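You operate a simulated robot arm through the tools that you are given. There is no shell and no other tool.

Carry out the task below with a simulated robot arm. There is one attempt and no reset: what you move stays moved.

## Task
Stop the cold run, wipe the mist patch off the window and run one hour at 20 C.
Fine: use the sponge pad and put it back. What is to be rubbed or washed off counts as gone when no trace of it is left.

Only the result counts: the job must be done as asked and must still hold three seconds after the hand-in. Knocking over, shifting, dropping, spilling or breaking anything else fails it.

## Robot
A 7-joint arm with a two-finger parallel gripper, fixed in place. Base frame: the origin is on the floor under the middle of its stand, x ahead of it, y to its left, z up. Lengths are in m, angles in rad, forces in N, time in s.
It reaches about 1.479 m from its shoulder. Its first joint turns from -2.897 to 2.897 rad. Payload 4.4 kg.
The tool frame sits at the grasp point between the pads (the TCP): z along the fingers, y along the line on which they close. The tips reach 0.023 m beyond it. Largest opening 0.094 m; finger width 0.038, thickness 0.01; the body of the gripper, 0.054 by 0.096 m, starts 0.039 m behind the TCP.
Orientation is that of the tool frame in the base frame, as a unit quaternion [w, x, y, z]. With the fingers straight down and closing along the base's y, the tool's x points along the base's -x, its y along +y and its z along -z.

## Interface
- The arm moves only by the tool nudge_tool. Its argument "deltas" is a list of rows, each a list of 6 numbers: the shift along the tool's x, y, z in units of 20 mm (1.0 is 20 mm), then the turn, a rotation vector about the tool's x, y, z in units of 5 degrees (1.0 is 5 degrees). In form: [[tx, ty, tz, rx, ry, rz], ...]. A call has 1 to 20 rows; each row shifts and turns the commanded pose from where the row before left it, along the tool's axes as they then stand. "hand" is the opening, from 0 (shut) to 1 (fully open), set as the call begins (left out, the last holds). A call with a number of a shift or a turn outside -1 to 1 is refused whole. Each row takes 0.2 s and may step no farther than 0.05 m and 0.15 rad from the row before; otherwise, or with a gripper value out of range, the whole call is refused. Where a pose cannot be reached the arm comes as near as it can. A force on the tool above 40 N (or 10 N above the force at the start of the call, whichever is more), or a blocked arm, ends the call early, and 0.2 s more pass. The fingers move at their own pace (about 0.072 m/s each) and stop on an object; they squeeze with about 20 N. The grip force told is the motor's: it shows also when the fingers shut on nothing. Time passes only in rows, and 0.2 s behind the last, so rows that do not move let the fingers close. It gives the time, the measured TCP pose, the force on the tool (base axes), the opening and the grip force at its end, in the units of the frame above (readings bear some noise), with the torque about the TCP (base axes, N m) and any sound that the robot's microphone picked up, and new pictures: "views" is both (left out), scene, wrist or none.
- Cameras (640 x 400 px; columns grow to the right, rows downward): "scene" is fixed at [0.0501, -0.4995, 1.6644]; the picture's right is [0.82, -0.58, 0.00], its down [-0.18, -0.25, -0.95] and it looks along [0.55, 0.78, -0.31] (base axes); focal length 372 px, centre (320, 200). "wrist" rides on the gripper at [0.086, 0.016, -0.075] in the tool frame; the picture's right is [-0.18, 0.98, 0.00], its down [-0.58, -0.11, -0.81] and it looks along [-0.79, -0.15, 0.59] (tool axes); focal length 243 px, centre (320, 200). There is no depth. A picture from a camera that has moved, and an enlarged one, comes with that camera's place and axes in the base frame and with its lens.
- close_up(camera, box): a new picture of the part [left, top, right, bottom] of that camera's present view, enlarged. No time passes.
- hand_in(): hands the job in; it is judged then, once.

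Places have to be worked out from the pictures, the camera data and where the tool is seen. Open the gripper and draw the arm clear of the work before you hand the job in, unless the task says otherwise.

The tools are called after "Emit:" as name(argument=value, ...) on one line, values as JSON. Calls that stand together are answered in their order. nudge_tool: Moves the arm, as the interface text tells. Its arguments: {"type":"object","properties":{"deltas":{"type":"array"},"hand":{"type":"number"},"views":{"type":"string","enum":["both","scene","wrist","none"]}},"required":["deltas"]} The other tools are called the same way: close_up (camera, box) takes an enlarged picture of a part of a camera's view; hand_in () hands the job in.

At the start:

```text
time_s: 0.0
ee_pos: [0.5939, 0.2647, 1.5493]
tool_rot: [0.001, 0.0, 1.0, 0.0]
force: [0.0, -0.4, -0.4]
ft_torque: [0.03, -0.01, 0.05]
width: 0.0942
gripper_force: 0.0
```

scene: 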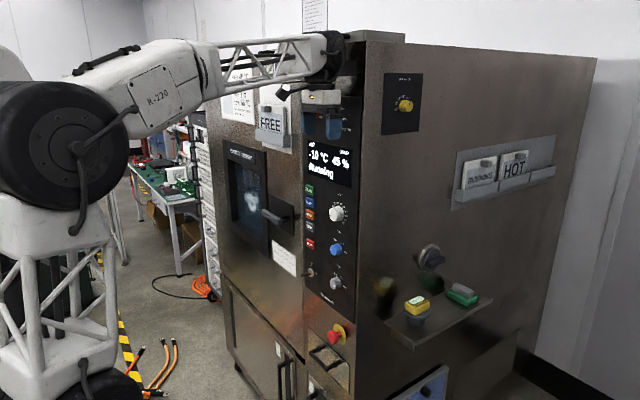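
wrist: 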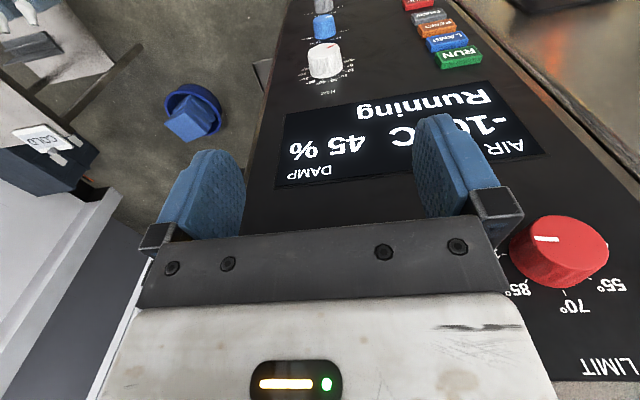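

The scene shows a climate chamber with a panel (display -10 °C, 45 %, Running), knobs, buttons, a window with mist, signs, and pads on a side shelf. I'll look closer at each part before moving.

Emit:
close_up(camera="scene", box=[200, 60, 370, 200])

Emit:
close_up(camera="scene", box=[290, 130, 370, 220])

Emit:
close_up(camera="scene", box=[290, 200, 380, 320])

Emit:
close_up(camera="scene", box=[360, 230, 510, 350])

Emit:
close_up(camera="scene", box=[210, 130, 310, 290])

Emit:
close_up(camera="wrist", box=[220, 0, 640, 260])

Emit:
close_up(camera="scene", box=[370, 60, 570, 220])

Emit:
close_up(camera="scene", box=[290, 300, 460, 400])

```text
2.86 times, centred on (285, 130) of scene
camera zoom: at [0.0501, -0.4995, 1.6644], right [0.82, -0.58, 0.0], down [-0.18, -0.25, -0.95], along [0.55, 0.78, -0.31], focal length 1063 px, centre (420, 400)
```

zoom: 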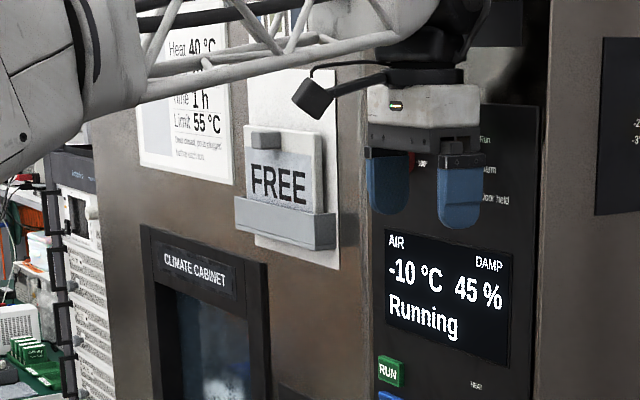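

```text
4.44 times, centred on (330, 175) of scene
camera zoom: at [0.0501, -0.4995, 1.6644], right [0.82, -0.58, 0.0], down [-0.18, -0.25, -0.95], along [0.55, 0.78, -0.31], focal length 1654 px, centre (276, 311)
```

zoom: 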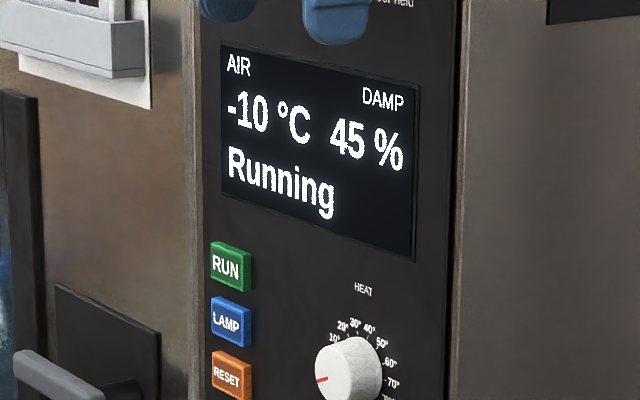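

```text
3.33 times, centred on (335, 260) of scene
camera zoom: at [0.0501, -0.4995, 1.6644], right [0.82, -0.58, 0.0], down [-0.18, -0.25, -0.95], along [0.55, 0.78, -0.31], focal length 1241 px, centre (270, 0)
```

zoom: 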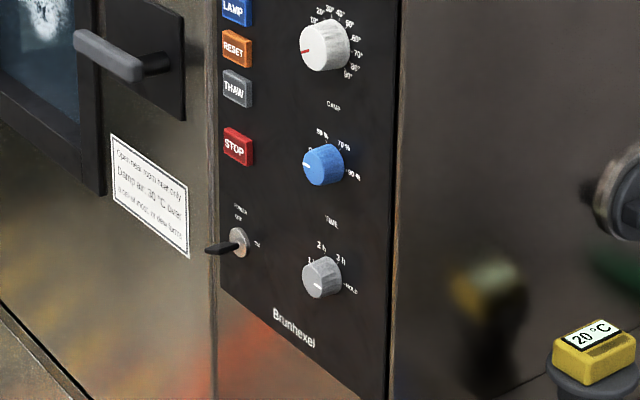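

```text
3.33 times, centred on (435, 290) of scene
camera zoom: at [0.0501, -0.4995, 1.6644], right [0.82, -0.58, 0.0], down [-0.18, -0.25, -0.95], along [0.55, 0.78, -0.31], focal length 1241 px, centre (-63, -100)
```

zoom: 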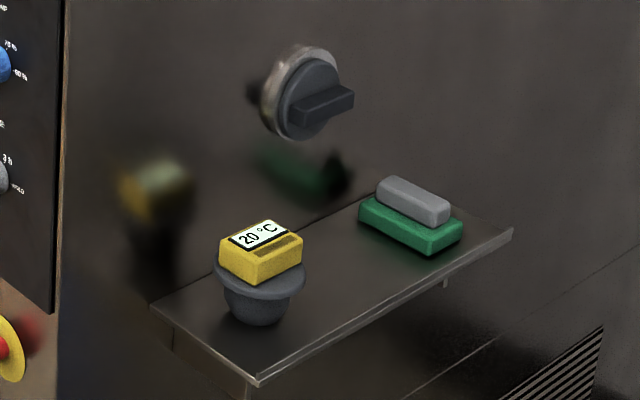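

```text
2.50 times, centred on (260, 210) of scene
camera zoom: at [0.0501, -0.4995, 1.6644], right [0.82, -0.58, 0.0], down [-0.18, -0.25, -0.95], along [0.55, 0.78, -0.31], focal length 930 px, centre (470, 175)
```

zoom: 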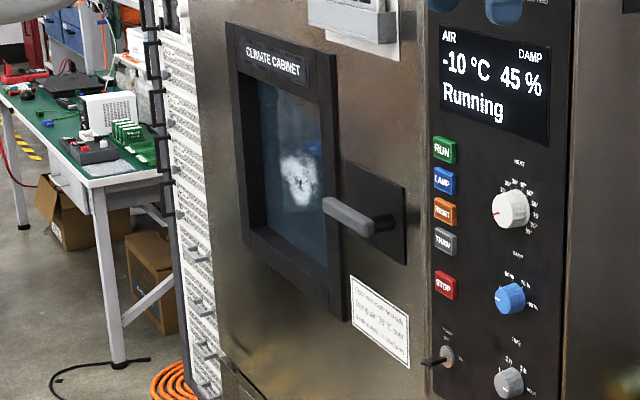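

```text
1.52 times, centred on (430, 130) of wrist
camera zoom: at [0.5065, 0.2811, 1.6248], right [0.18, 0.98, 0.0], down [0.58, -0.11, 0.81], along [0.79, -0.15, -0.59], focal length 370 px, centre (152, 307)
```

zoom: 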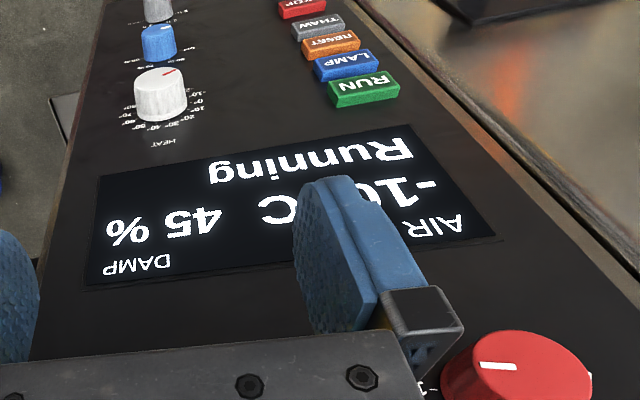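

```text
2.50 times, centred on (470, 140) of scene
camera zoom: at [0.0501, -0.4995, 1.6644], right [0.82, -0.58, 0.0], down [-0.18, -0.25, -0.95], along [0.55, 0.78, -0.31], focal length 930 px, centre (-55, 350)
```

zoom: 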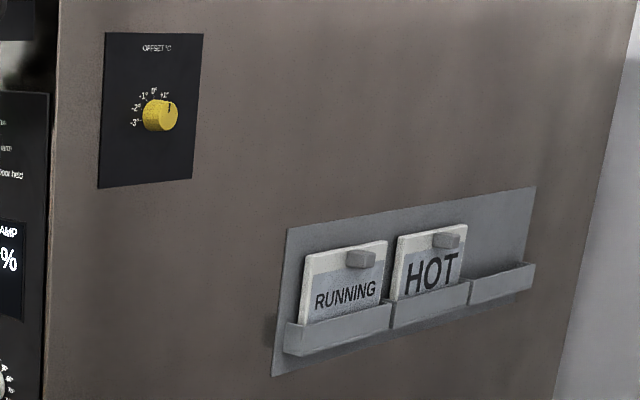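

```text
3.76 times, centred on (375, 350) of scene
camera zoom: at [0.0501, -0.4995, 1.6644], right [0.82, -0.58, 0.0], down [-0.18, -0.25, -0.95], along [0.55, 0.78, -0.31], focal length 1401 px, centre (113, -365)
```

zoom: 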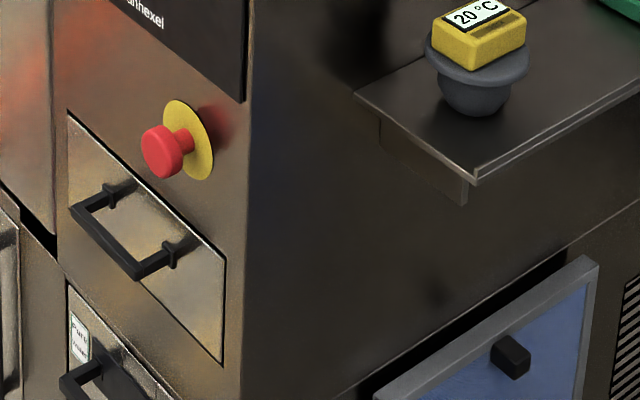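

I need to read the notices and the mist patch more closely.

Emit:
close_up(camera="scene", box=[225, 140, 275, 180])

Emit:
close_up(camera="scene", box=[225, 175, 285, 225])

Emit:
close_up(camera="scene", box=[265, 230, 305, 285])

Emit:
close_up(camera="scene", box=[215, 65, 265, 130])

Emit:
close_up(camera="scene", box=[295, 0, 335, 40])

Emit:
close_up(camera="scene", box=[300, 260, 350, 300])

Emit:
close_up(camera="scene", box=[300, 195, 360, 260])

Emit:
close_up(camera="wrist", box=[280, 0, 500, 110])

Emit:
close_up(camera="wrist", box=[0, 60, 240, 200])

```text
10.00 times, centred on (250, 160) of scene
camera zoom: at [0.0501, -0.4995, 1.6644], right [0.82, -0.58, 0.0], down [-0.18, -0.25, -0.95], along [0.55, 0.78, -0.31], focal length 3722 px, centre (1020, 600)
```

zoom: 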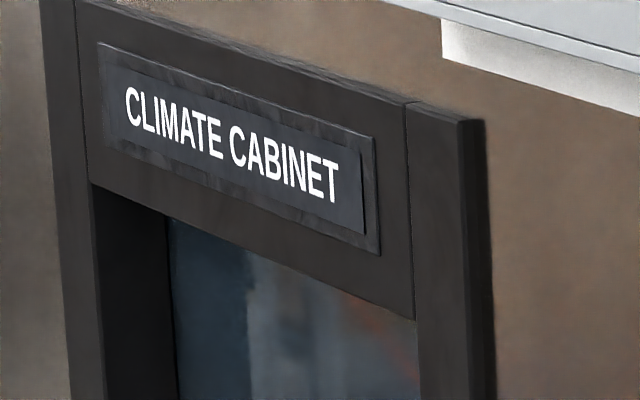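

```text
8.00 times, centred on (255, 200) of scene
camera zoom: at [0.0501, -0.4995, 1.6644], right [0.82, -0.58, 0.0], down [-0.18, -0.25, -0.95], along [0.55, 0.78, -0.31], focal length 2977 px, centre (840, 200)
```

zoom: 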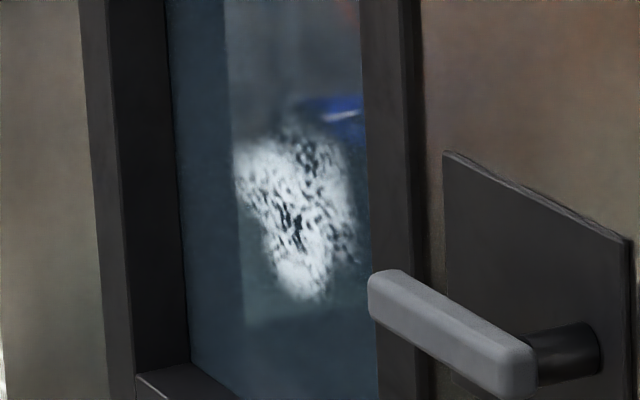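

```text
7.27 times, centred on (285, 258) of scene
camera zoom: at [0.0501, -0.4995, 1.6644], right [0.82, -0.58, 0.0], down [-0.18, -0.25, -0.95], along [0.55, 0.78, -0.31], focal length 2707 px, centre (574, -218)
```

zoom: 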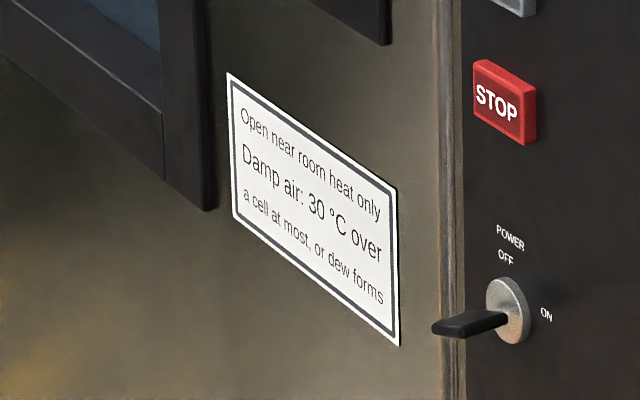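

```text
6.15 times, centred on (240, 98) of scene
camera zoom: at [0.0501, -0.4995, 1.6644], right [0.82, -0.58, 0.0], down [-0.18, -0.25, -0.95], along [0.55, 0.78, -0.31], focal length 2290 px, centre (812, 831)
```

zoom: 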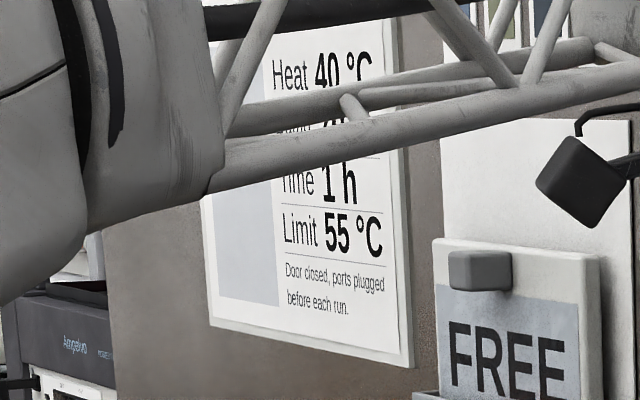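

```text
10.00 times, centred on (315, 20) of scene
camera zoom: at [0.0501, -0.4995, 1.6644], right [0.82, -0.58, 0.0], down [-0.18, -0.25, -0.95], along [0.55, 0.78, -0.31], focal length 3722 px, centre (370, 2000)
```

zoom: 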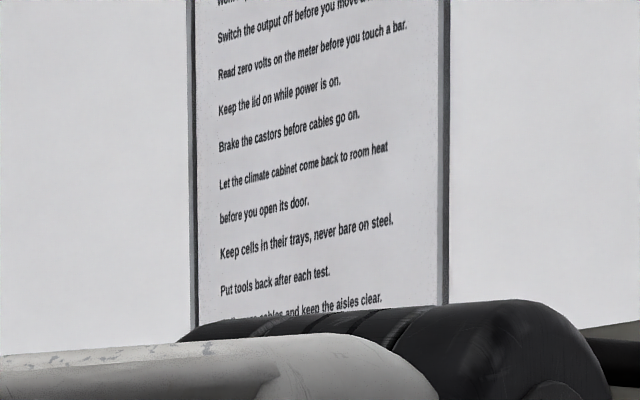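

```text
10.00 times, centred on (325, 280) of scene
camera zoom: at [0.0501, -0.4995, 1.6644], right [0.82, -0.58, 0.0], down [-0.18, -0.25, -0.95], along [0.55, 0.78, -0.31], focal length 3722 px, centre (270, -600)
```

zoom: 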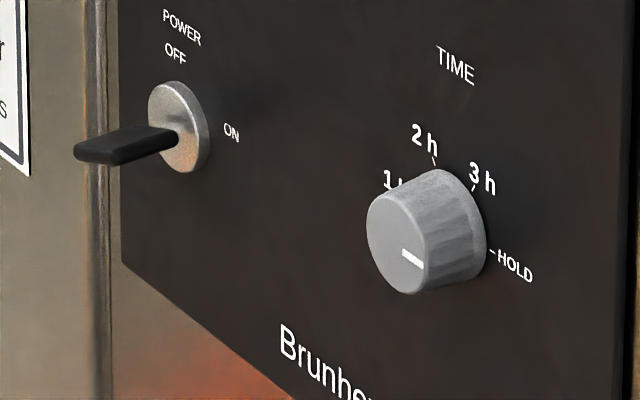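

```text
6.15 times, centred on (330, 228) of scene
camera zoom: at [0.0501, -0.4995, 1.6644], right [0.82, -0.58, 0.0], down [-0.18, -0.25, -0.95], along [0.55, 0.78, -0.31], focal length 2290 px, centre (258, 31)
```

zoom: 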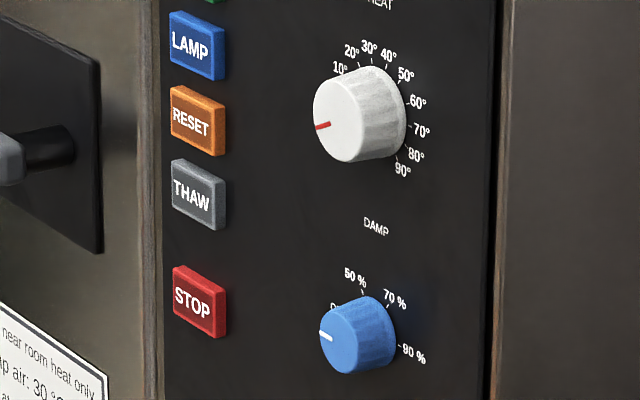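

```text
2.91 times, centred on (390, 55) of wrist
camera zoom: at [0.5065, 0.2811, 1.6248], right [0.18, 0.98, 0.0], down [0.58, -0.11, 0.81], along [0.79, -0.15, -0.59], focal length 706 px, centre (116, 622)
```

zoom: 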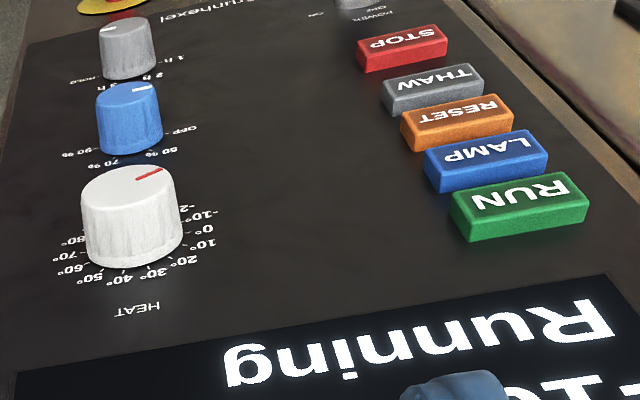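

```text
2.67 times, centred on (120, 130) of wrist
camera zoom: at [0.5065, 0.2811, 1.6248], right [0.18, 0.98, 0.0], down [0.58, -0.11, 0.81], along [0.79, -0.15, -0.59], focal length 647 px, centre (853, 387)
```

zoom: 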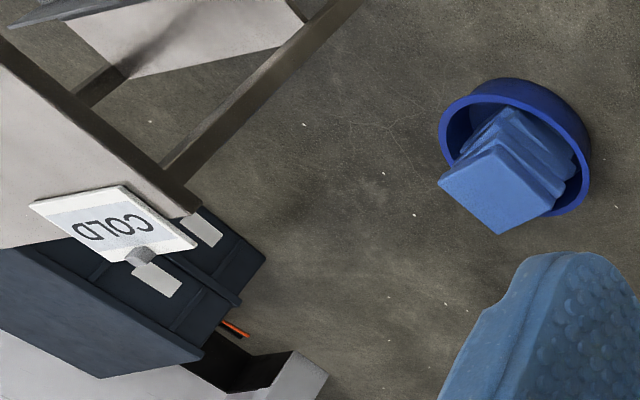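

The front face is at about x≈0.66 (STOP ≈ (0.65,0.40,1.17), RUN ≈ (0.65,0.405,1.344), HEAT knob ≈ (0.64,0.27,1.31)). I'll back off from the panel first, then tilt so the wrist camera looks at the front squarely.

Emit:
nudge_tool(deltas=[[1, 0, 0, 0, 0, 0], [1, 0, 0, 0, 0, 0], [1, 0, 0, 0, 0, 0], [1, 0, 0, 0, 0, 0], [1, 0, 0, 0, 0, 0], [1, 0, 0, 0, 0, 0], [1, 0, 0, 0, 0, 0], [1, 0, 0, 0, 0, 0], [1, 0, 0, 0, 0, 0], [0, 0, 0, 0, -1, 0], [0, 0, 0, 0, -1, 0], [0, 0, 0, 0, -1, 0], [0, 0, 0, 0, -1, 0], [0, 0, 0, 0, -1, 0], [0, 0, 0, 0, -1, 0], [0, 0, 0, 0, -1, 0]])

```text
time_s: 3.4
ee_pos: [0.4144, 0.2655, 1.5492]
tool_rot: [0.302, 0.0, 0.953, 0.001]
force: [0.7, -0.3, -0.9]
ft_torque: [0.0, 0.02, -0.04]
width: 0.094
gripper_force: 0.1
camera wrist: at [0.2998, 0.2809, 1.5613], right [0.15, 0.98, 0.11], down [0.01, -0.11, 0.99], along [0.99, -0.15, -0.03], focal length 243 px, centre (320, 200)
```

scene: 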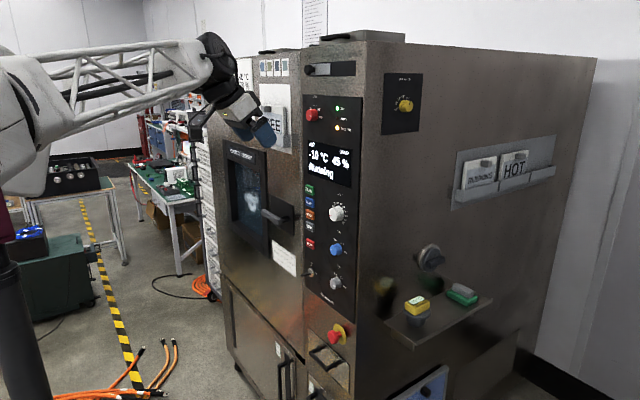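
wrist: 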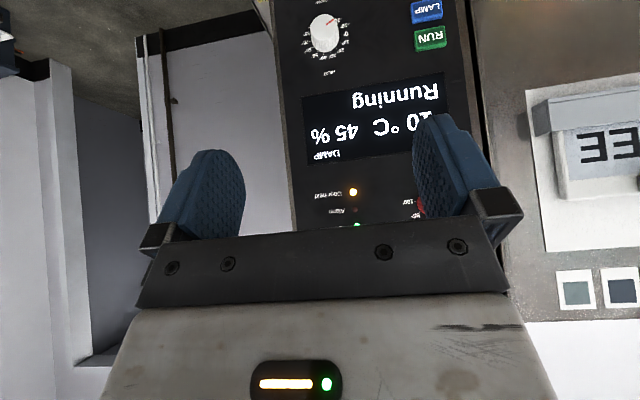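

The arm is clear now. I'll read the lights, the recipe card and the knobs in the scene view.

Emit:
close_up(camera="scene", box=[300, 55, 365, 145])

Emit:
close_up(camera="scene", box=[230, 50, 300, 100])

Emit:
close_up(camera="scene", box=[380, 70, 425, 140])

Emit:
close_up(camera="scene", box=[400, 235, 500, 330])

Emit:
close_up(camera="scene", box=[295, 0, 335, 45])

Emit:
close_up(camera="scene", box=[320, 190, 350, 230])

```text
4.44 times, centred on (332, 100) of scene
camera zoom: at [0.0501, -0.4995, 1.6644], right [0.82, -0.58, 0.0], down [-0.18, -0.25, -0.95], along [0.55, 0.78, -0.31], focal length 1654 px, centre (264, 644)
```

zoom: 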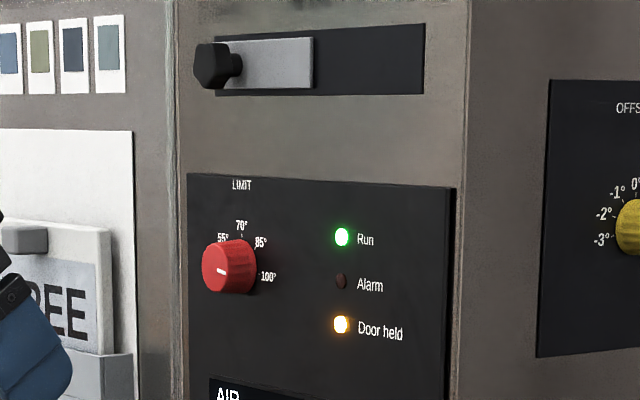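

```text
8.00 times, centred on (265, 75) of scene
camera zoom: at [0.0501, -0.4995, 1.6644], right [0.82, -0.58, 0.0], down [-0.18, -0.25, -0.95], along [0.55, 0.78, -0.31], focal length 2977 px, centre (760, 1200)
```

zoom: 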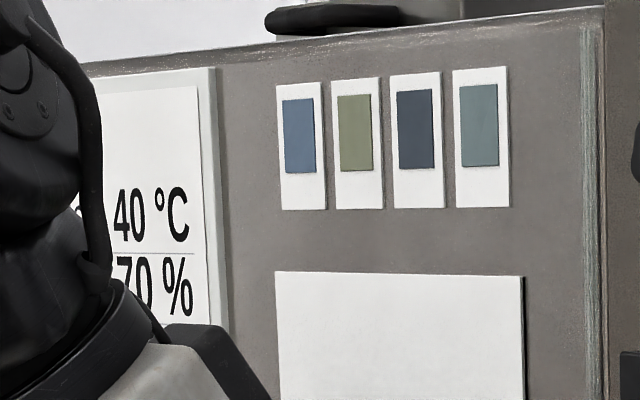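

```text
5.71 times, centred on (402, 105) of scene
camera zoom: at [0.0501, -0.4995, 1.6644], right [0.82, -0.58, 0.0], down [-0.18, -0.25, -0.95], along [0.55, 0.78, -0.31], focal length 2127 px, centre (-151, 743)
```

zoom: 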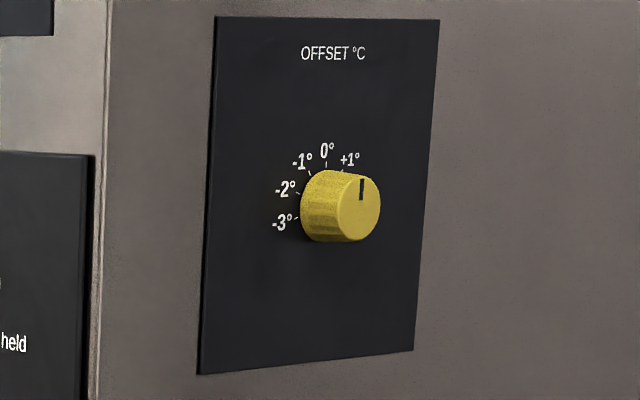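

```text
4.21 times, centred on (450, 282) of scene
camera zoom: at [0.0501, -0.4995, 1.6644], right [0.82, -0.58, 0.0], down [-0.18, -0.25, -0.95], along [0.55, 0.78, -0.31], focal length 1567 px, centre (-227, -147)
```

zoom: 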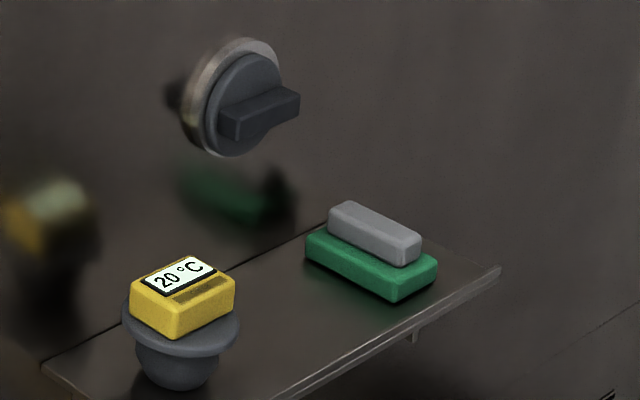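

```text
8.89 times, centred on (315, 22) of scene
camera zoom: at [0.0501, -0.4995, 1.6644], right [0.82, -0.58, 0.0], down [-0.18, -0.25, -0.95], along [0.55, 0.78, -0.31], focal length 3308 px, centre (364, 1778)
```

zoom: 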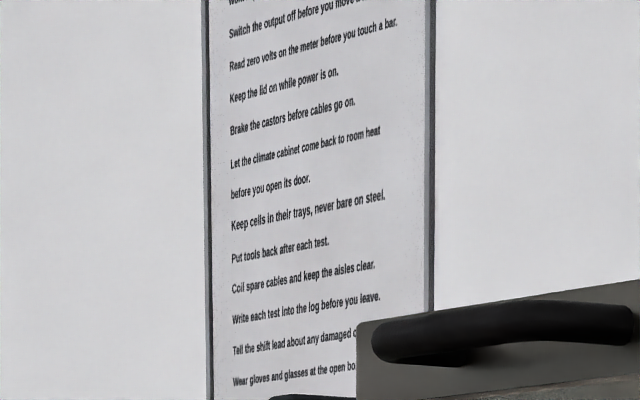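

```text
10.00 times, centred on (335, 210) of scene
camera zoom: at [0.0501, -0.4995, 1.6644], right [0.82, -0.58, 0.0], down [-0.18, -0.25, -0.95], along [0.55, 0.78, -0.31], focal length 3722 px, centre (170, 100)
```

zoom: 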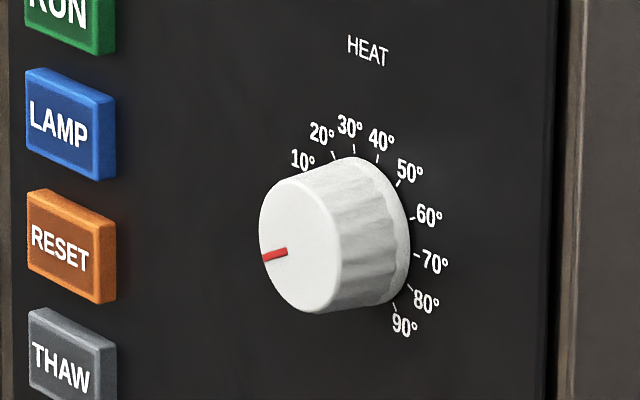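

Lights show Run green and "Door held" amber; the offset knob reads 0°, limit about 100°, time at HOLD. I'll lower the camera to look squarely at the control panel.

Emit:
nudge_tool(deltas=[[0.7, 0.3, 1, 0, 0, 0], [0.7, 0.3, 1, 0, 0, 0], [0.7, 0.3, 1, 0, 0, 0], [0.7, 0.3, 1, 0, 0, 0], [0.7, 0.3, 1, 0, 0, 0], [0.7, 0.3, 1, 0, 0, 0], [0.7, 0.3, 1, 0, 0, 0], [0.7, 0.3, 1, 0, 0, 0], [0.7, 0.3, 1, 0, 0, 0], [0.7, 0.3, 1, 0, 0, 0], [0.7, 0.3, 1, 0, 0, 0]])

```text
time_s: 5.8
ee_pos: [0.4166, 0.3324, 1.2787]
tool_rot: [0.301, 0.001, 0.954, 0.0]
force: [0.7, -0.6, 0.8]
ft_torque: [0.03, -0.02, -0.01]
width: 0.0938
gripper_force: 0.0
camera wrist: at [0.3012, 0.3476, 1.2913], right [0.15, 0.98, 0.11], down [0.01, -0.11, 0.99], along [0.99, -0.15, -0.03], focal length 243 px, centre (320, 200)
```

scene: 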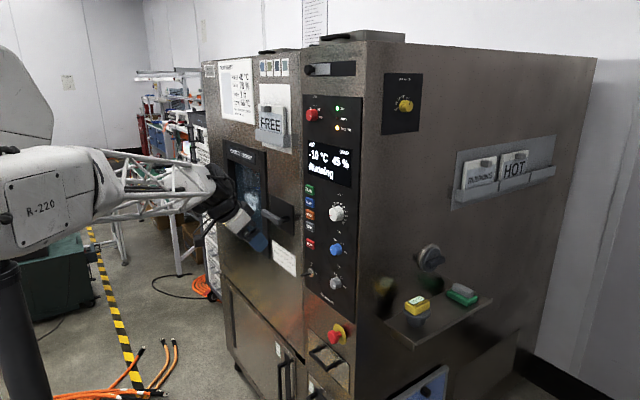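
wrist: 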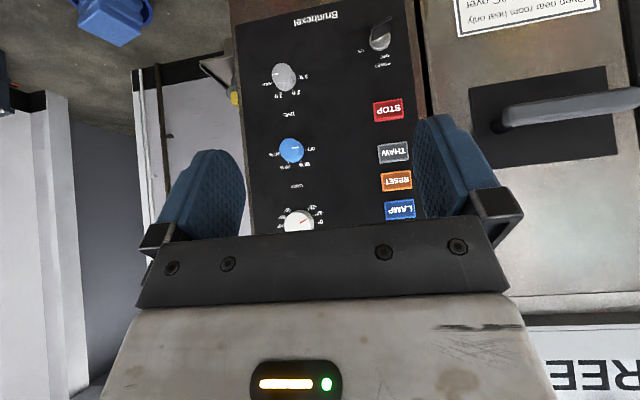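

Emit:
close_up(camera="scene", box=[215, 55, 300, 125])

Emit:
close_up(camera="wrist", box=[240, 0, 440, 125])

Emit:
close_up(camera="wrist", box=[240, 120, 440, 240])

```text
5.71 times, centred on (258, 90) of scene
camera zoom: at [0.0501, -0.4995, 1.6644], right [0.82, -0.58, 0.0], down [-0.18, -0.25, -0.95], along [0.55, 0.78, -0.31], focal length 2127 px, centre (677, 829)
```

zoom: 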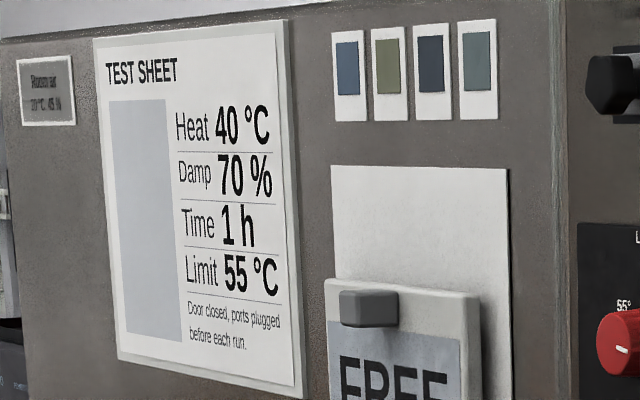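

```text
3.20 times, centred on (340, 62) of wrist
camera zoom: at [0.3012, 0.3476, 1.2913], right [0.15, 0.98, 0.11], down [0.01, -0.11, 0.99], along [0.99, -0.15, -0.03], focal length 776 px, centre (256, 640)
```

zoom: 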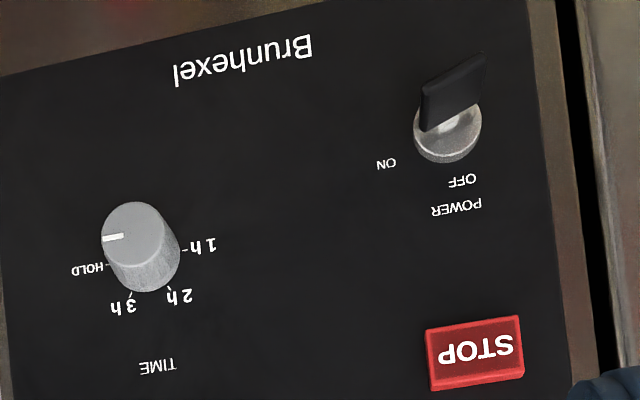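

```text
3.20 times, centred on (340, 180) of wrist
camera zoom: at [0.3012, 0.3476, 1.2913], right [0.15, 0.98, 0.11], down [0.01, -0.11, 0.99], along [0.99, -0.15, -0.03], focal length 776 px, centre (256, 264)
```

zoom: 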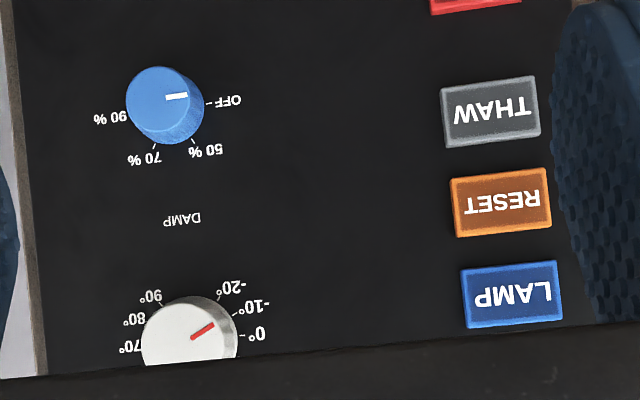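

The room-air note says 20 °C, 45 %. HEAT points at -10°, DAMP OFF, TIME HOLD. Now I'll slide left along y to look at the window and mist patch.

Emit:
nudge_tool(deltas=[[0, 1, 0, 0, 0, 0], [0, 1, 0, 0, 0, 0], [0, 1, 0, 0, 0, 0], [0, 1, 0, 0, 0, 0], [0, 1, 0, 0, 0, 0], [0, 1, 0, 0, 0, 0], [0, 1, 0, 0, 0, 0], [0, 1, 0, 0, 0, 0], [0, 1, 0, 0, 0, 0], [0, 1, 0, 0, 0, 0], [0, 1, 0, 0, 0, 0], [0, 1, 0, 0, 0, 0], [0, 1, 0, 0, 0, 0], [0, 1, 0, 0, 0, 0], [0, 1, 0, 0, 0, 0], [0, 1, 0, 0, 0, 0], [0, 1, 0, 0, 0, 0], [0, 1, 0, 0, 0, 0], [0, 1, 0, 0, 0, 0], [0, 1, 0, 0, 0, 0]])

```text
time_s: 10.0
ee_pos: [0.4135, 0.7306, 1.2814]
tool_rot: [0.301, 0.0, 0.954, 0.0]
force: [0.2, 0.1, 0.8]
ft_torque: [0.01, 0.01, 0.0]
width: 0.0942
gripper_force: 0.1
camera wrist: at [0.299, 0.748, 1.2938], right [0.15, 0.98, 0.11], down [0.01, -0.11, 0.99], along [0.99, -0.15, -0.03], focal length 243 px, centre (320, 200)
```

scene: 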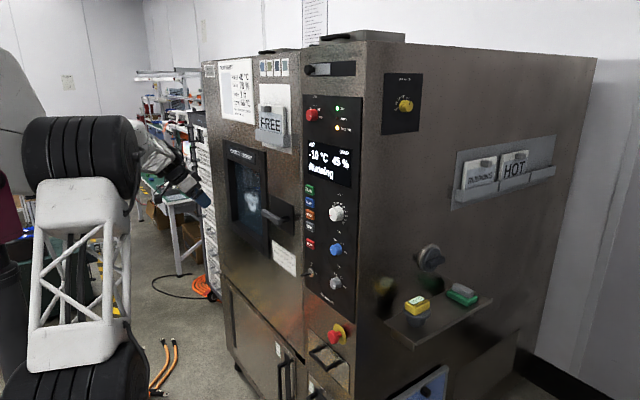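
wrist: 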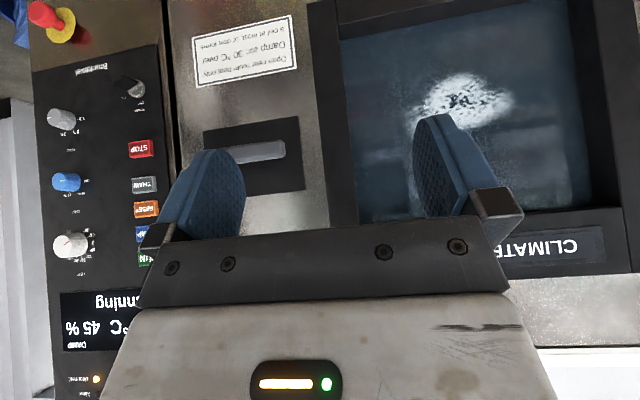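

Emit:
close_up(camera="wrist", box=[310, 0, 630, 220])

Emit:
close_up(camera="scene", box=[225, 140, 285, 270])

Emit:
close_up(camera="wrist", box=[0, 60, 170, 280])

```text
1.82 times, centred on (470, 110) of wrist
camera zoom: at [0.299, 0.748, 1.2938], right [0.15, 0.98, 0.11], down [0.01, -0.11, 0.99], along [0.99, -0.15, -0.03], focal length 441 px, centre (47, 364)
```

zoom: 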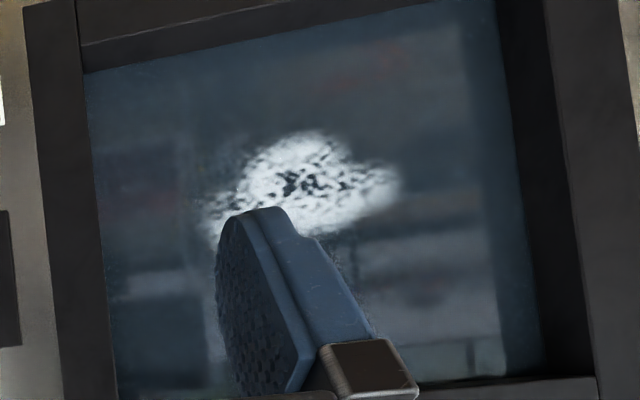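

```text
3.08 times, centred on (255, 205) of scene
camera zoom: at [0.0501, -0.4995, 1.6644], right [0.82, -0.58, 0.0], down [-0.18, -0.25, -0.95], along [0.55, 0.78, -0.31], focal length 1145 px, centre (520, 185)
```

zoom: 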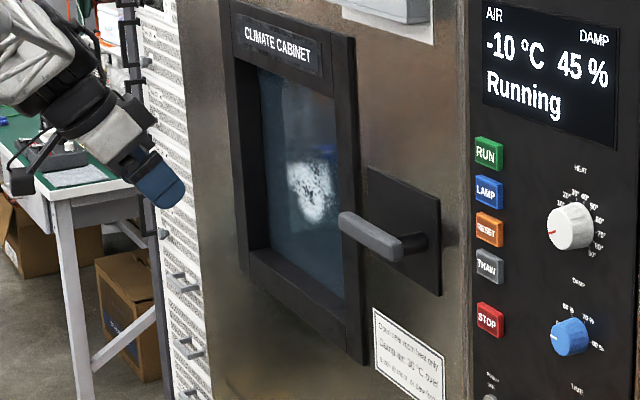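

```text
1.82 times, centred on (85, 170) of wrist
camera zoom: at [0.299, 0.748, 1.2938], right [0.15, 0.98, 0.11], down [0.01, -0.11, 0.99], along [0.99, -0.15, -0.03], focal length 441 px, centre (747, 254)
```

zoom: 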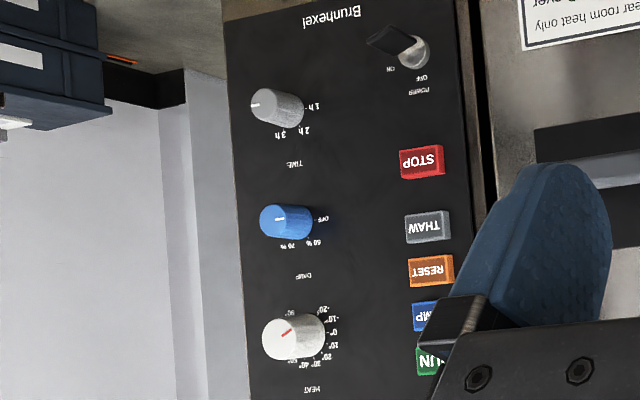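

The patch triangulates to about (0.69, 0.92, 1.16), which matches the outer glass plane (x≈0.685), so it's on the outside. STOP is at about (0.65, 0.405, 1.165). I'll shut the gripper, turn the fingers to point at +x, and line up with STOP at a distance.

Emit:
nudge_tool(deltas=[[0, -1, 0, 0, -1, 0], [0, -1, 0, 0, -1, 0], [0, -1, 0, 0, -1, 0], [0, -1, 0, 0, -1, 0], [0, -1, 0, 0, -1, 0], [0, -1, 0, 0, -1, 0], [0, -1, 0, 0, -1, 0], [0, -1, 0, 0, -1, 0], [0, -1, 0, 0, -1, 0], [0, -1, 0, 0, -1, 0], [0, -1, 0, 0, -1, 0], [1, -1, 0, 0, 0, 0], [1, -1, 0, 0, 0, 0], [1, -1, 0, 0, 0, 0], [1, -1, 0, 0, 0, 0], [1, -1, 0, 0, 0, 0], [0.85, -0.28, 0, 0, 0, 0]], hand=0)

```text
time_s: 13.6
ee_pos: [0.4129, 0.4047, 1.164]
tool_rot: [0.707, 0.0, 0.707, -0.001]
force: [0.7, 0.0, 0.0]
ft_torque: [-0.02, 0.03, 0.04]
width: 0.0001
gripper_force: 20.1
camera wrist: at [0.3383, 0.4211, 1.0802], right [0.0, 0.98, 0.18], down [-0.81, -0.11, 0.58], along [0.59, -0.15, 0.79], focal length 243 px, centre (320, 200)
```

scene: 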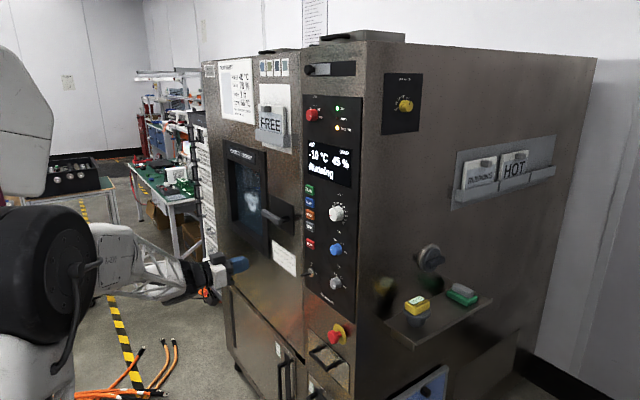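
wrist: 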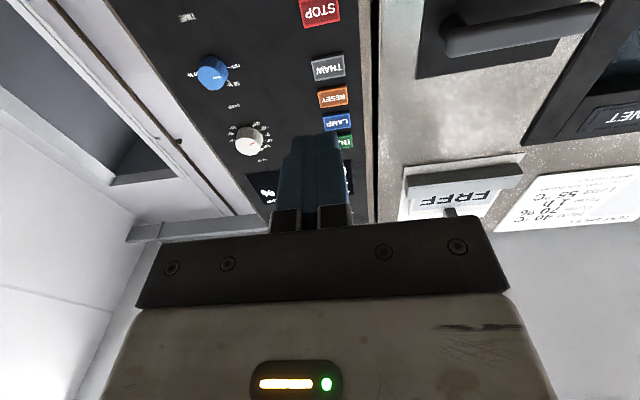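

The alignment checks out: STOP is straight ahead at y≈0.4045, z≈1.167. I'll advance to about 3 cm short of it and look.

Emit:
nudge_tool(deltas=[[0, 0, 1, 0, 0, 0], [0, 0, 1, 0, 0, 0], [0, 0, 1, 0, 0, 0], [0, 0, 1, 0, 0, 0], [0, 0, 1, 0, 0, 0], [0, 0, 1, 0, 0, 0], [0, 0, 1, 0, 0, 0], [0, 0, 1, 0, 0, 0], [0, 0, 1, 0, 0, 0]])

```text
time_s: 15.6
ee_pos: [0.596, 0.4042, 1.1644]
tool_rot: [0.707, 0.0, 0.707, 0.001]
force: [0.9, -0.2, -0.2]
ft_torque: [0.02, 0.01, 0.01]
width: 0.0
gripper_force: 20.3
camera wrist: at [0.5202, 0.4213, 1.0789], right [0.0, 0.98, 0.18], down [-0.81, -0.11, 0.58], along [0.59, -0.15, 0.79], focal length 243 px, centre (320, 200)
```

scene: 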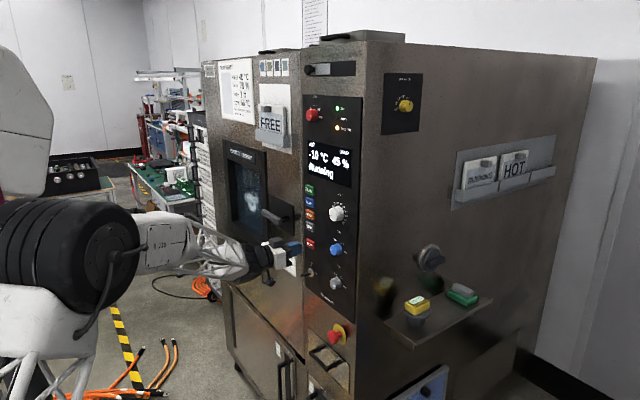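
wrist: 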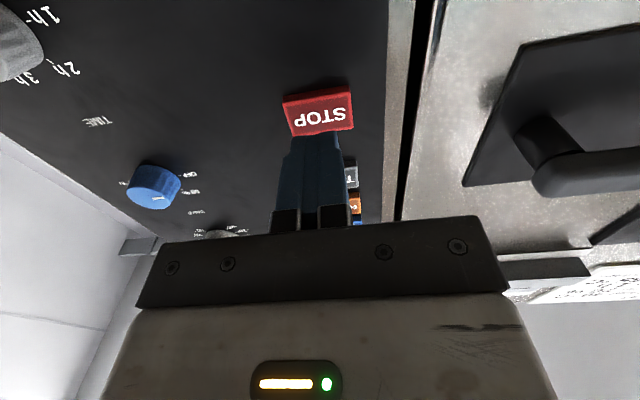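

The finger is centred on STOP. I'll press gently in small steps, and the force limit should end the call if the button bottoms out.

Emit:
nudge_tool(deltas=[[0, 0, 1, 0, 0, 0], [0, 0, 0.3, 0, 0, 0], [0, 0, 0.15, 0, 0, 0], [0, 0, 0.15, 0, 0, 0], [0, 0, 0.15, 0, 0, 0], [0, 0, 0.15, 0, 0, 0]])

```text
time_s: 17.1
ee_pos: [0.632, 0.4056, 1.1642]
tool_rot: [0.707, 0.001, 0.707, 0.0]
force: [-29.6, -4.1, 3.5]
ft_torque: [-0.01, -0.12, -0.09]
width: 0.0
gripper_force: 20.5
heard: click
stopped in row 6: the force on the tool passed its limit at 42 N (the readings are from after the stop); the commanded pose is now the measured one
camera wrist: at [0.5555, 0.4208, 1.0782], right [0.0, 0.98, 0.18], down [-0.81, -0.11, 0.58], along [0.59, -0.15, 0.79], focal length 243 px, centre (320, 200)
```

scene: 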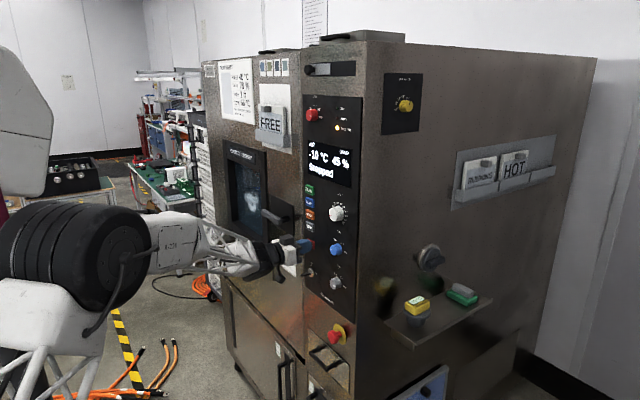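
wrist: 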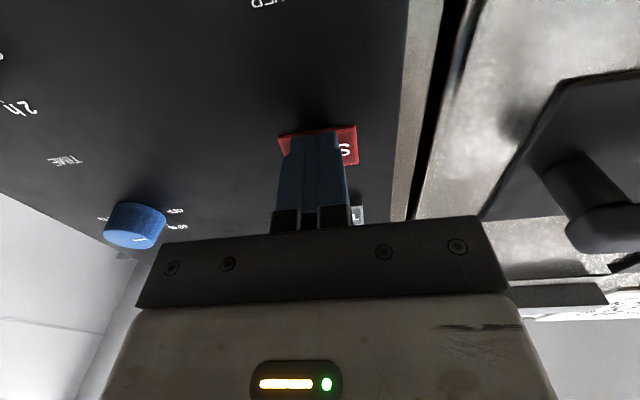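

A click was heard and the display now seems to read "Stopped". I'll back off and check the display.

Emit:
nudge_tool(deltas=[[0, 0, -0.3, 0, 0, 0], [0, 0, -1, 0, 0, 0], [0, 0, -1, 0, 0, 0], [0, 0, -1, 0, 0, 0], [0, 0, -1, 0, 0, 0], [0, 0, -1, 0, 0, 0], [0, 0, -1, 0, 0, 0], [0, 0, -1, 0, 0, 0]])

Emit:
close_up(camera="scene", box=[300, 90, 365, 190])

Emit:
close_up(camera="scene", box=[225, 140, 285, 270])

```text
time_s: 18.9
ee_pos: [0.4866, 0.4051, 1.1633]
tool_rot: [0.707, 0.0, 0.707, 0.0]
force: [-0.5, 0.0, -0.2]
ft_torque: [0.01, -0.02, 0.0]
width: 0.0002
gripper_force: 20.2
camera wrist: at [0.4103, 0.4211, 1.0776], right [0.0, 0.98, 0.18], down [-0.81, -0.11, 0.58], along [0.59, -0.15, 0.79], focal length 243 px, centre (320, 200)
```

scene: 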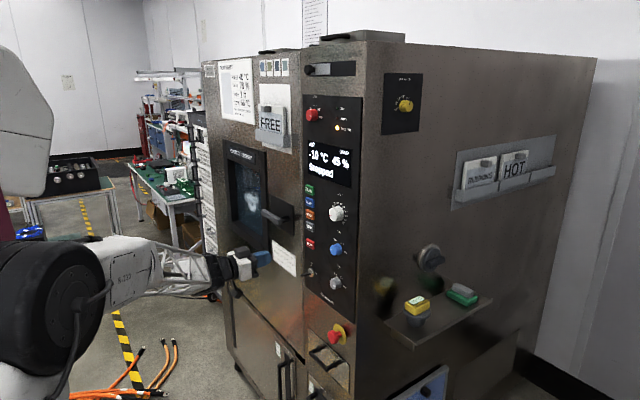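
wrist: 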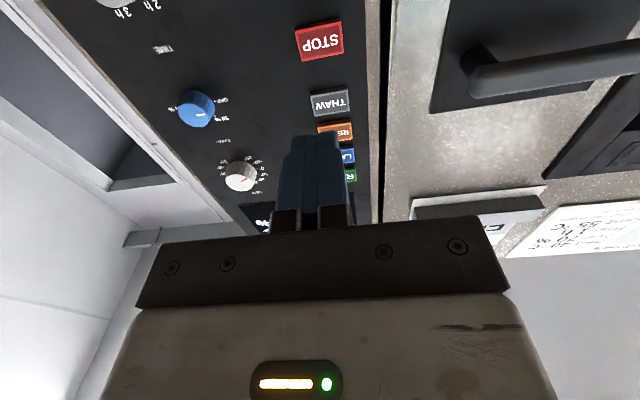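

```text
4.00 times, centred on (332, 140) of scene
camera zoom: at [0.0501, -0.4995, 1.6644], right [0.82, -0.58, 0.0], down [-0.18, -0.25, -0.95], along [0.55, 0.78, -0.31], focal length 1489 px, centre (270, 440)
```

zoom: 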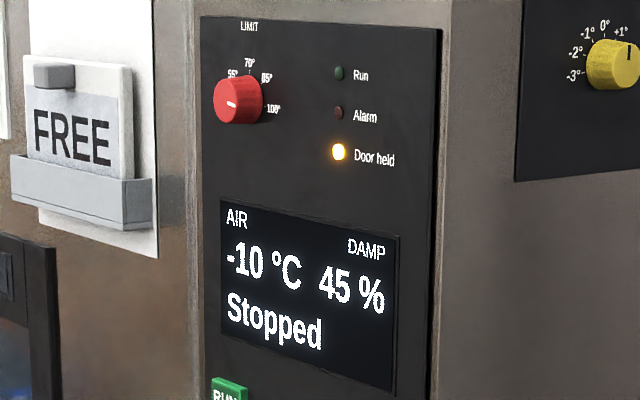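

```text
3.08 times, centred on (255, 205) of scene
camera zoom: at [0.0501, -0.4995, 1.6644], right [0.82, -0.58, 0.0], down [-0.18, -0.25, -0.95], along [0.55, 0.78, -0.31], focal length 1145 px, centre (520, 185)
```

zoom: 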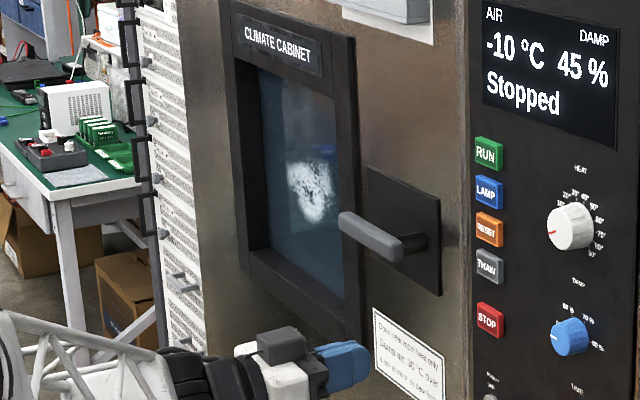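

The run is stopped (Run light off). Next I need the pad on the side shelf, which I estimate at (1.08, 0.125, ~0.96). I'll back off, rise and move to the right of the cabinet to look at the shelf.

Emit:
nudge_tool(deltas=[[0, 0, -1, 0, 0, 0], [0, 0, -1, 0, 0, 0], [0, 0, -1, 0, 0, 0], [0, 0, -1, 0, 0, 0], [-1, -1, 0, 0, 0, 0], [-1, -1, 0, 0, 0, 0], [-1, -1, 0, 0, 0, 0], [-1, -1, 0, 0, 0, 0], [-1, -1, 0, 0, 0, 0], [-1, -1, 0, 0, 0, 0], [-1, -1, 0, 0, 0, 0], [-1, -1, 0, 0, 0, 0], [-1, -1, 0, 0, 0, 0], [-1, -1, 0, 0, 0, 0], [-1, -1, 0, 0, 0, 0], [-1, -1, 0, 0, 0, 0], [-1, -1, 0, 0, 0, 0], [-1, -1, 0, 0, 0, 0], [0, -1, 0, 0, 0, 0], [0, -1, 0, 0, 0, 0]], hand=1, views="scene")

Emit:
nudge_tool(deltas=[[0, -1, 0, 0, 1, 0], [0, -1, 0, 0, 1, 0], [0, -1, 0, 0, 1, 0], [0, -1, 0, 0, 1, 0], [0, -1, 0, 0, 1, 0], [0, -1, 0, 0, 1, 0], [0, -1, 0, 0, 1, 0], [0, -1, 0, 0, 1, 0], [0, -1, 0, 0, 1, 0], [0, 0, 0, 0, 1, 0], [0, 0, 0, 0, 1, 0], [0, 0, 0, 0, 1, 0], [0, 0, 0, 0, 1, 0], [0, 0, 0, 0, 1, 0], [0, 0, 0, 0, 1, 0], [0, 0, 0, 0, 1, 0], [0, 0, 0, 0, 1, 0], [0, 0, 0, 0, 1, 0]])

```text
time_s: 23.1
ee_pos: [0.4044, 0.0861, 1.444]
tool_rot: [0.707, -0.001, 0.707, -0.001]
force: [-0.1, -0.2, -0.2]
ft_torque: [0.0, 0.02, 0.03]
width: 0.0941
gripper_force: 0.1
```

scene: 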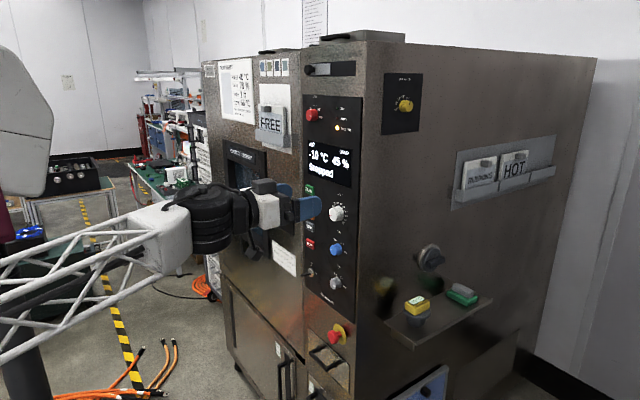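

```text
time_s: 26.9
ee_pos: [0.406, -0.0937, 1.4438]
tool_rot: [0.0, 0.0, 1.0, -0.001]
force: [0.8, 0.0, -0.7]
ft_torque: [0.02, 0.01, 0.0]
width: 0.0939
gripper_force: 0.0
camera wrist: at [0.3176, -0.0786, 1.5195], right [0.18, 0.98, 0.0], down [0.58, -0.11, 0.81], along [0.79, -0.15, -0.59], focal length 243 px, centre (320, 200)
```

scene: 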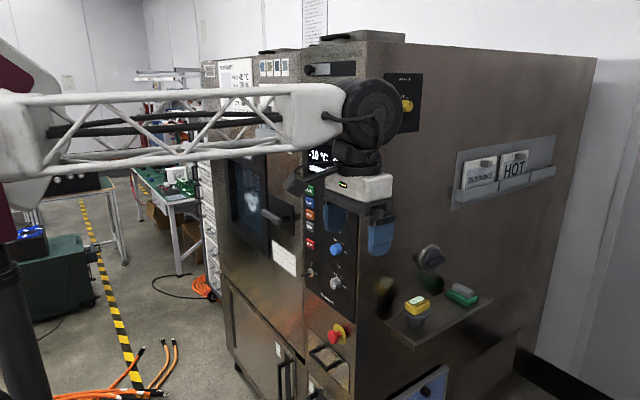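
wrist: 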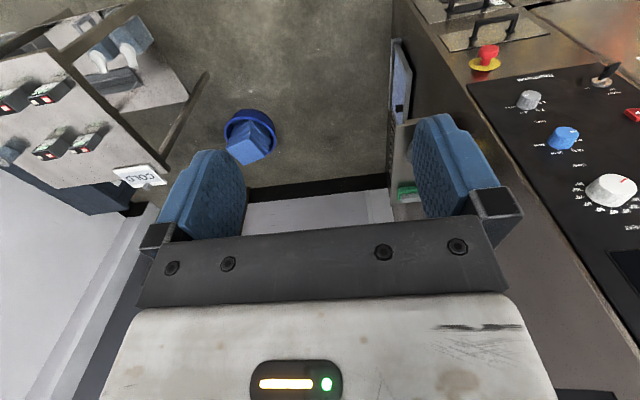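

The pad is visible beyond the fingers at about (1.055, 0.10). I'll move forward along the cabinet's right side, well clear of the wall (y≈-0.09), to get a close view.

Emit:
nudge_tool(deltas=[[-1, 0, 0, 0, 0, 0], [-1, 0, 0, 0, 0, 0], [-1, 0, 0, 0, 0, 0], [-1, 0, 0, 0, 0, 0], [-1, 0, 0, 0, 0, 0], [-1, 0, 0, 0, 0, 0], [-1, 0, 0, 0, 0, 0], [-1, 0, 0, 0, 0, 0], [-1, 0, 0, 0, 0, 0], [-1, 0, 0, 0, 0, 0], [-1, 0, 0, 0, 0, 0], [-1, 0, 0, 0, 0, 0], [-1, 0, 0, 0, 0, 0], [-1, 0, 0, 0, 0, 0], [-1, 0, 0, 0, 0, 0], [-1, 0, 0, 0, 0, 0], [-1, 0, 0, 0, 0, 0], [-1, 0, 0, 0, 0, 0], [-1, 0, 0, 0, 0, 0], [-1, 0, 0, 0, 0, 0]])

```text
time_s: 31.1
ee_pos: [0.8077, -0.095, 1.4433]
tool_rot: [0.0, 0.001, 1.0, 0.0]
force: [0.9, -0.3, 0.8]
ft_torque: [-0.01, -0.01, 0.01]
width: 0.094
gripper_force: 0.0
camera wrist: at [0.72, -0.0795, 1.5177], right [0.18, 0.98, 0.0], down [0.58, -0.11, 0.81], along [0.79, -0.15, -0.59], focal length 243 px, centre (320, 200)
```

scene: 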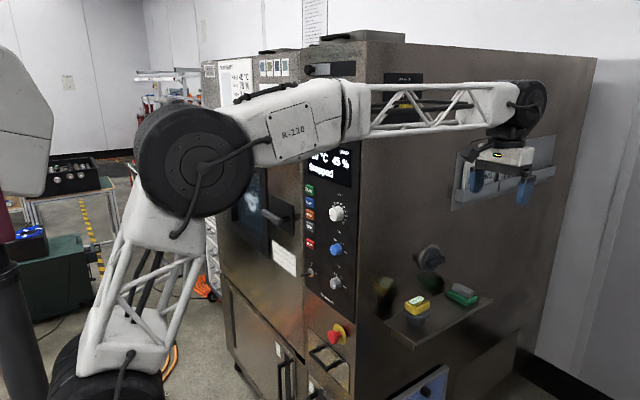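
wrist: 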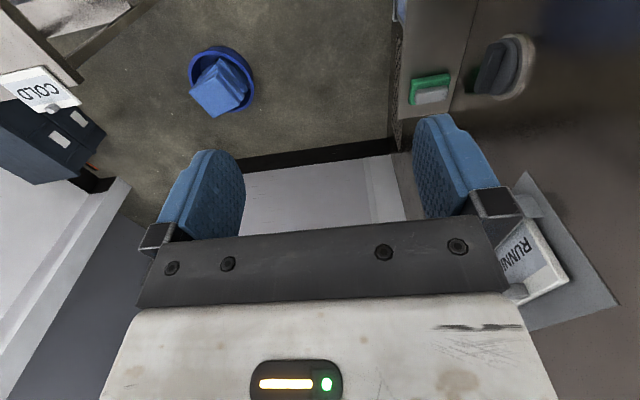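

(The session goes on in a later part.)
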